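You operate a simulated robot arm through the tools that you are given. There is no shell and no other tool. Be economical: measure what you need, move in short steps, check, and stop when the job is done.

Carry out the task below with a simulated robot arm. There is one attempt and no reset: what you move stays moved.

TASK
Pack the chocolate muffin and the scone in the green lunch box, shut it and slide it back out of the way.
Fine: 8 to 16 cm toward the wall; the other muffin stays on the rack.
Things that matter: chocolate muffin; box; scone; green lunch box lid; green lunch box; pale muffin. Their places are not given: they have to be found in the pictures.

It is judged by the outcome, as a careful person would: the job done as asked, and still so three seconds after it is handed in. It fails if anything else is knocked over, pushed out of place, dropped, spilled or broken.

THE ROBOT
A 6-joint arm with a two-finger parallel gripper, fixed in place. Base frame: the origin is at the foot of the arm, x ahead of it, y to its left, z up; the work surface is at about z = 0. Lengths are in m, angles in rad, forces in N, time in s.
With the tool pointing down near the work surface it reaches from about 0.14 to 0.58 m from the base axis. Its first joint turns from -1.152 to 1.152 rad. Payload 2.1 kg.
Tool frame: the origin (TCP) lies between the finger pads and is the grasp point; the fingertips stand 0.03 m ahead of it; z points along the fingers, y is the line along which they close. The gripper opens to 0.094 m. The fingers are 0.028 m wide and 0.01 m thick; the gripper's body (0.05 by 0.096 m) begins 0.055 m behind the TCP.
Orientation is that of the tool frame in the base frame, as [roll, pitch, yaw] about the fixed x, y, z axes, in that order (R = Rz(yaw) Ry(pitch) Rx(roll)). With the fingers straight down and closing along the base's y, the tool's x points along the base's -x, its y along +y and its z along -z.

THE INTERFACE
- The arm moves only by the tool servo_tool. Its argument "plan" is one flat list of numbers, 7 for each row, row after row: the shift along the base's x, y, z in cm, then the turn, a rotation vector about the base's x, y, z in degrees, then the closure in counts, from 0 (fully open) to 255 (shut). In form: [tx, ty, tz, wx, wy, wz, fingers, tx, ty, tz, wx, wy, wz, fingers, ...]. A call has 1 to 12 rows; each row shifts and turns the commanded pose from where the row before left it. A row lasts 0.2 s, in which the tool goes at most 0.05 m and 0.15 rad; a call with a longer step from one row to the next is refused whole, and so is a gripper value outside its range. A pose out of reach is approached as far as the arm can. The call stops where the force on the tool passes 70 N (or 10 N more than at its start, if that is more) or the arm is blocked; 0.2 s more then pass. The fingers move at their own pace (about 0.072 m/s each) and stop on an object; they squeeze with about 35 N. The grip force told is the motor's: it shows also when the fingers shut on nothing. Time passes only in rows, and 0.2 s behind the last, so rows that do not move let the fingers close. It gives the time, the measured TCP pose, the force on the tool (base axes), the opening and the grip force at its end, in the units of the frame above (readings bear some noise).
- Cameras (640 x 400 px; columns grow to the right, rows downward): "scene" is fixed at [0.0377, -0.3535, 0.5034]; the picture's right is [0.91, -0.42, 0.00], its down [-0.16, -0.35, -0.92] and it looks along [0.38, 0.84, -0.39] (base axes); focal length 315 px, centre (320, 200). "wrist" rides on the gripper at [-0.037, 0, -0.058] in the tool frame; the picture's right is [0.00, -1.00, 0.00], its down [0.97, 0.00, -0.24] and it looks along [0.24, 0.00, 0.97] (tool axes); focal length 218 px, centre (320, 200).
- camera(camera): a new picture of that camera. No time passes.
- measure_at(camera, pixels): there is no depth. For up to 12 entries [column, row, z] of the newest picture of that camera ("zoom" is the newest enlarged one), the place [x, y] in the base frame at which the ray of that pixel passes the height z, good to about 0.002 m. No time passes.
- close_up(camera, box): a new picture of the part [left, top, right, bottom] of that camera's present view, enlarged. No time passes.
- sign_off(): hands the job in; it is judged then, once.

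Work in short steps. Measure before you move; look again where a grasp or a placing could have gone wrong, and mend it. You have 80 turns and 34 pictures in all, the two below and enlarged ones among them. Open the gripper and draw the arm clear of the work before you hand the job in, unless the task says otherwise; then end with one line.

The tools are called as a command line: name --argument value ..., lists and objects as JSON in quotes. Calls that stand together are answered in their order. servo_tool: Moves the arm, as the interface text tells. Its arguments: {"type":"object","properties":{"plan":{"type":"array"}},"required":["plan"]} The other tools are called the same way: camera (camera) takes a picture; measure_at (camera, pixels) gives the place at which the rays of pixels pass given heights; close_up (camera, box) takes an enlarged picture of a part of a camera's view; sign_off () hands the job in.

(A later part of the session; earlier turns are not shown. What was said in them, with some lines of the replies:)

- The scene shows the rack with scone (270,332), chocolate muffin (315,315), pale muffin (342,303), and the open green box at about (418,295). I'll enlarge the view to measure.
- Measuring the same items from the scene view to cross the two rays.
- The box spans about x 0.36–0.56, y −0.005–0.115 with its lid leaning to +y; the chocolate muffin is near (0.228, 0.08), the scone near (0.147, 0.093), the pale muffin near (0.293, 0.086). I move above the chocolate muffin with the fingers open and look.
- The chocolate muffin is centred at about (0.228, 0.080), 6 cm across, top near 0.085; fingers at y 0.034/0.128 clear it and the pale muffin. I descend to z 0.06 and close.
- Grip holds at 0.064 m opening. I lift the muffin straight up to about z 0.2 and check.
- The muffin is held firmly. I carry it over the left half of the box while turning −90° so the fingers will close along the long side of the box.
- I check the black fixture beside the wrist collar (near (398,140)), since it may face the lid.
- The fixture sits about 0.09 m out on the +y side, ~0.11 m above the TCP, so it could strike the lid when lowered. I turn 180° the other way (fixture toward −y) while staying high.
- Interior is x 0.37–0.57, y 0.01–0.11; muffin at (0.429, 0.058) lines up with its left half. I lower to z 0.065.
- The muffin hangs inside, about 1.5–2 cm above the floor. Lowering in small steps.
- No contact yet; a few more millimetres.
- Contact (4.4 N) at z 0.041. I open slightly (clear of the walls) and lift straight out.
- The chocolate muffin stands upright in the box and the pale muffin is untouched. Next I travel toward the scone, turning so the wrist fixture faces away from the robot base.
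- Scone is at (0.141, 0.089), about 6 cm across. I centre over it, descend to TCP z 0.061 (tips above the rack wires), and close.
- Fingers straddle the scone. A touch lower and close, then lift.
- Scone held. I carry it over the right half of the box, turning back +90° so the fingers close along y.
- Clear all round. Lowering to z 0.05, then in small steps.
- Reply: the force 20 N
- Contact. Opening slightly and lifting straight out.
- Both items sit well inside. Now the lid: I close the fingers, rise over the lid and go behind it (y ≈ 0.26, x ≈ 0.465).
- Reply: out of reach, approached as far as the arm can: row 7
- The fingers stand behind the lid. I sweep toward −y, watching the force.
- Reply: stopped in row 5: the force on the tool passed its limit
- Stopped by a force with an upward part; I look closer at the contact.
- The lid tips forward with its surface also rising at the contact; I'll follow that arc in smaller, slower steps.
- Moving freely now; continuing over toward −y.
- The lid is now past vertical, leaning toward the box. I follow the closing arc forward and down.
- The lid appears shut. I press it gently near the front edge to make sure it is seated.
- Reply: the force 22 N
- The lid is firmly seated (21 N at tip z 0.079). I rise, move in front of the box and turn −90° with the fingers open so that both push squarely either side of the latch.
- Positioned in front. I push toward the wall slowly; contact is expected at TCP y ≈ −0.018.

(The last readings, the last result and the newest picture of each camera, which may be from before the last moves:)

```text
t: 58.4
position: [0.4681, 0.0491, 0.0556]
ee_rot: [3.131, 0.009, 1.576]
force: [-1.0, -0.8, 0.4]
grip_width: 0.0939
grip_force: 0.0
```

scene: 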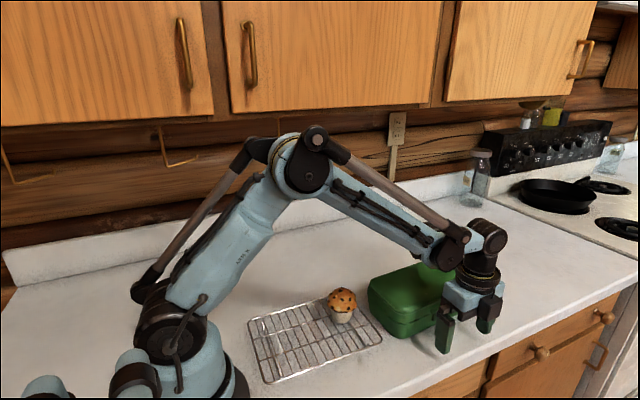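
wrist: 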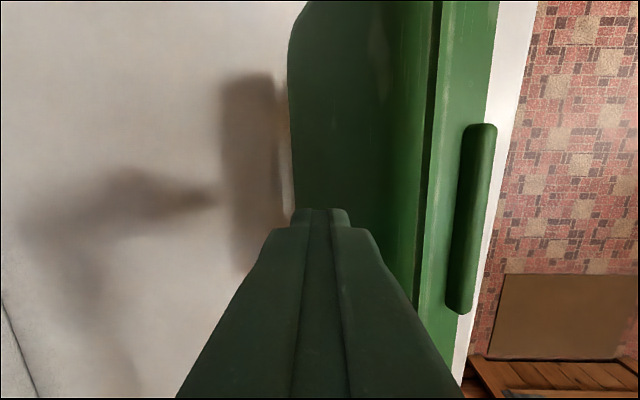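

servo_tool --plan '[0, 0.8, 0, 0, 0, 0, 0, 0, 0.8, 0, 0, 0, 0, 0, 0, 0.8, 0, 0, 0, 0, 0, 0, 0.8, 0, 0, 0, 0, 0, 0, 0.8, 0, 0, 0, 0, 0, 0, 0.7, 0, 0, 0, 0, 0, 0, 0.5, 0, 0, 0, 0, 0, 0, 0, 0, 0, 0, 0, 0]'

close_up --camera "scene" --box '[230, 180, 490, 370]'

```text
t: 60.2
position: [0.4689, 0.1016, 0.0539]
ee_rot: [3.131, 0.008, 1.575]
force: [0.3, 0.0, 0.1]
grip_width: 0.0941
grip_force: 0.1
```

```text
2.11 times, centred on (360, 275) of scene
```

zoom: 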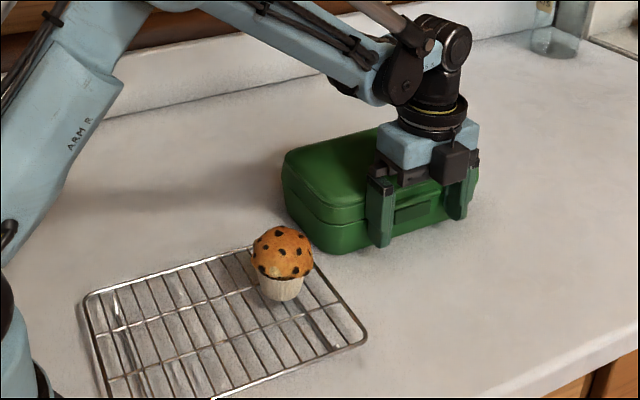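

The box has slid back, shut. Measuring its near-bottom corner (335,253) against the original (≈(0.382, 0.014)).

measure_at --camera "zoom" --pixels '[[333, 253, 0.0], [350, 253, 0.0], [430, 225, 0.0], [284, 165, 0.06], [394, 225, 0.05], [430, 210, 0.05]]'

```text
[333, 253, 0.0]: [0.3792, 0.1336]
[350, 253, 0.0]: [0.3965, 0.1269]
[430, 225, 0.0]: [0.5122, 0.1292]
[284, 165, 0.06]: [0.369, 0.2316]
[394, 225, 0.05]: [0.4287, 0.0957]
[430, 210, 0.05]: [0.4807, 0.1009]
```

The box moved about 12 cm. I back off toward −y, rise, and draw the arm clear.

servo_tool --plan '[0, -1.5, 0, 0, 0, 0, 0, 0, -3, 0, 0, 0, 0, 0, 0, -3, 1, 0, 0, 0, 0, 0, -2, 3, 0, 0, 0, 0, 0, 0, 4, 0, 0, 0, 0, 0, 0, 4, 0, 0, 0, 0, 0, 0, 4, 0, 0, 0, 0, -2, -2, 3, 0, 0, 0, 0, -2, -2, 1, 0, 0, 0, 0, -2, -2, 1, 0, 0, 0, 0, 0, 0, 0, 0, 0, 0, 0]'

camera --camera "scene"

```text
t: 62.6
position: [0.4095, -0.0553, 0.2671]
ee_rot: [3.131, 0.009, 1.575]
force: [0.4, -0.4, 0.0]
grip_width: 0.0941
grip_force: 0.0
```

```text
0 pictures are left
```

scene: 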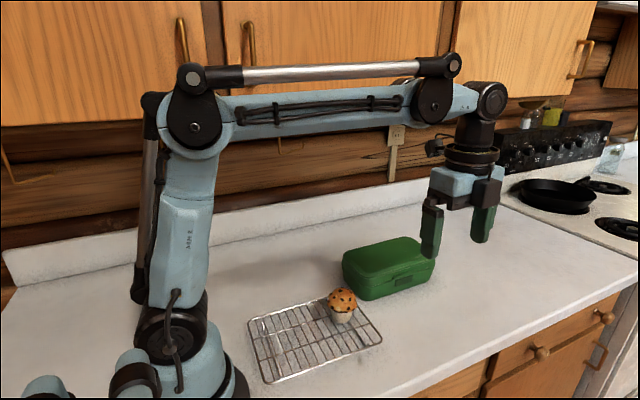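

The box is shut and set back, the pale muffin is still on the rack, and the arm is clear with the gripper open.

sign_off

```text
The job is handed in.
```

The chocolate muffin and scone are packed in the green lunch box. It is shut and has been slid about 12 cm toward the wall, and the pale muffin is still on the rack.
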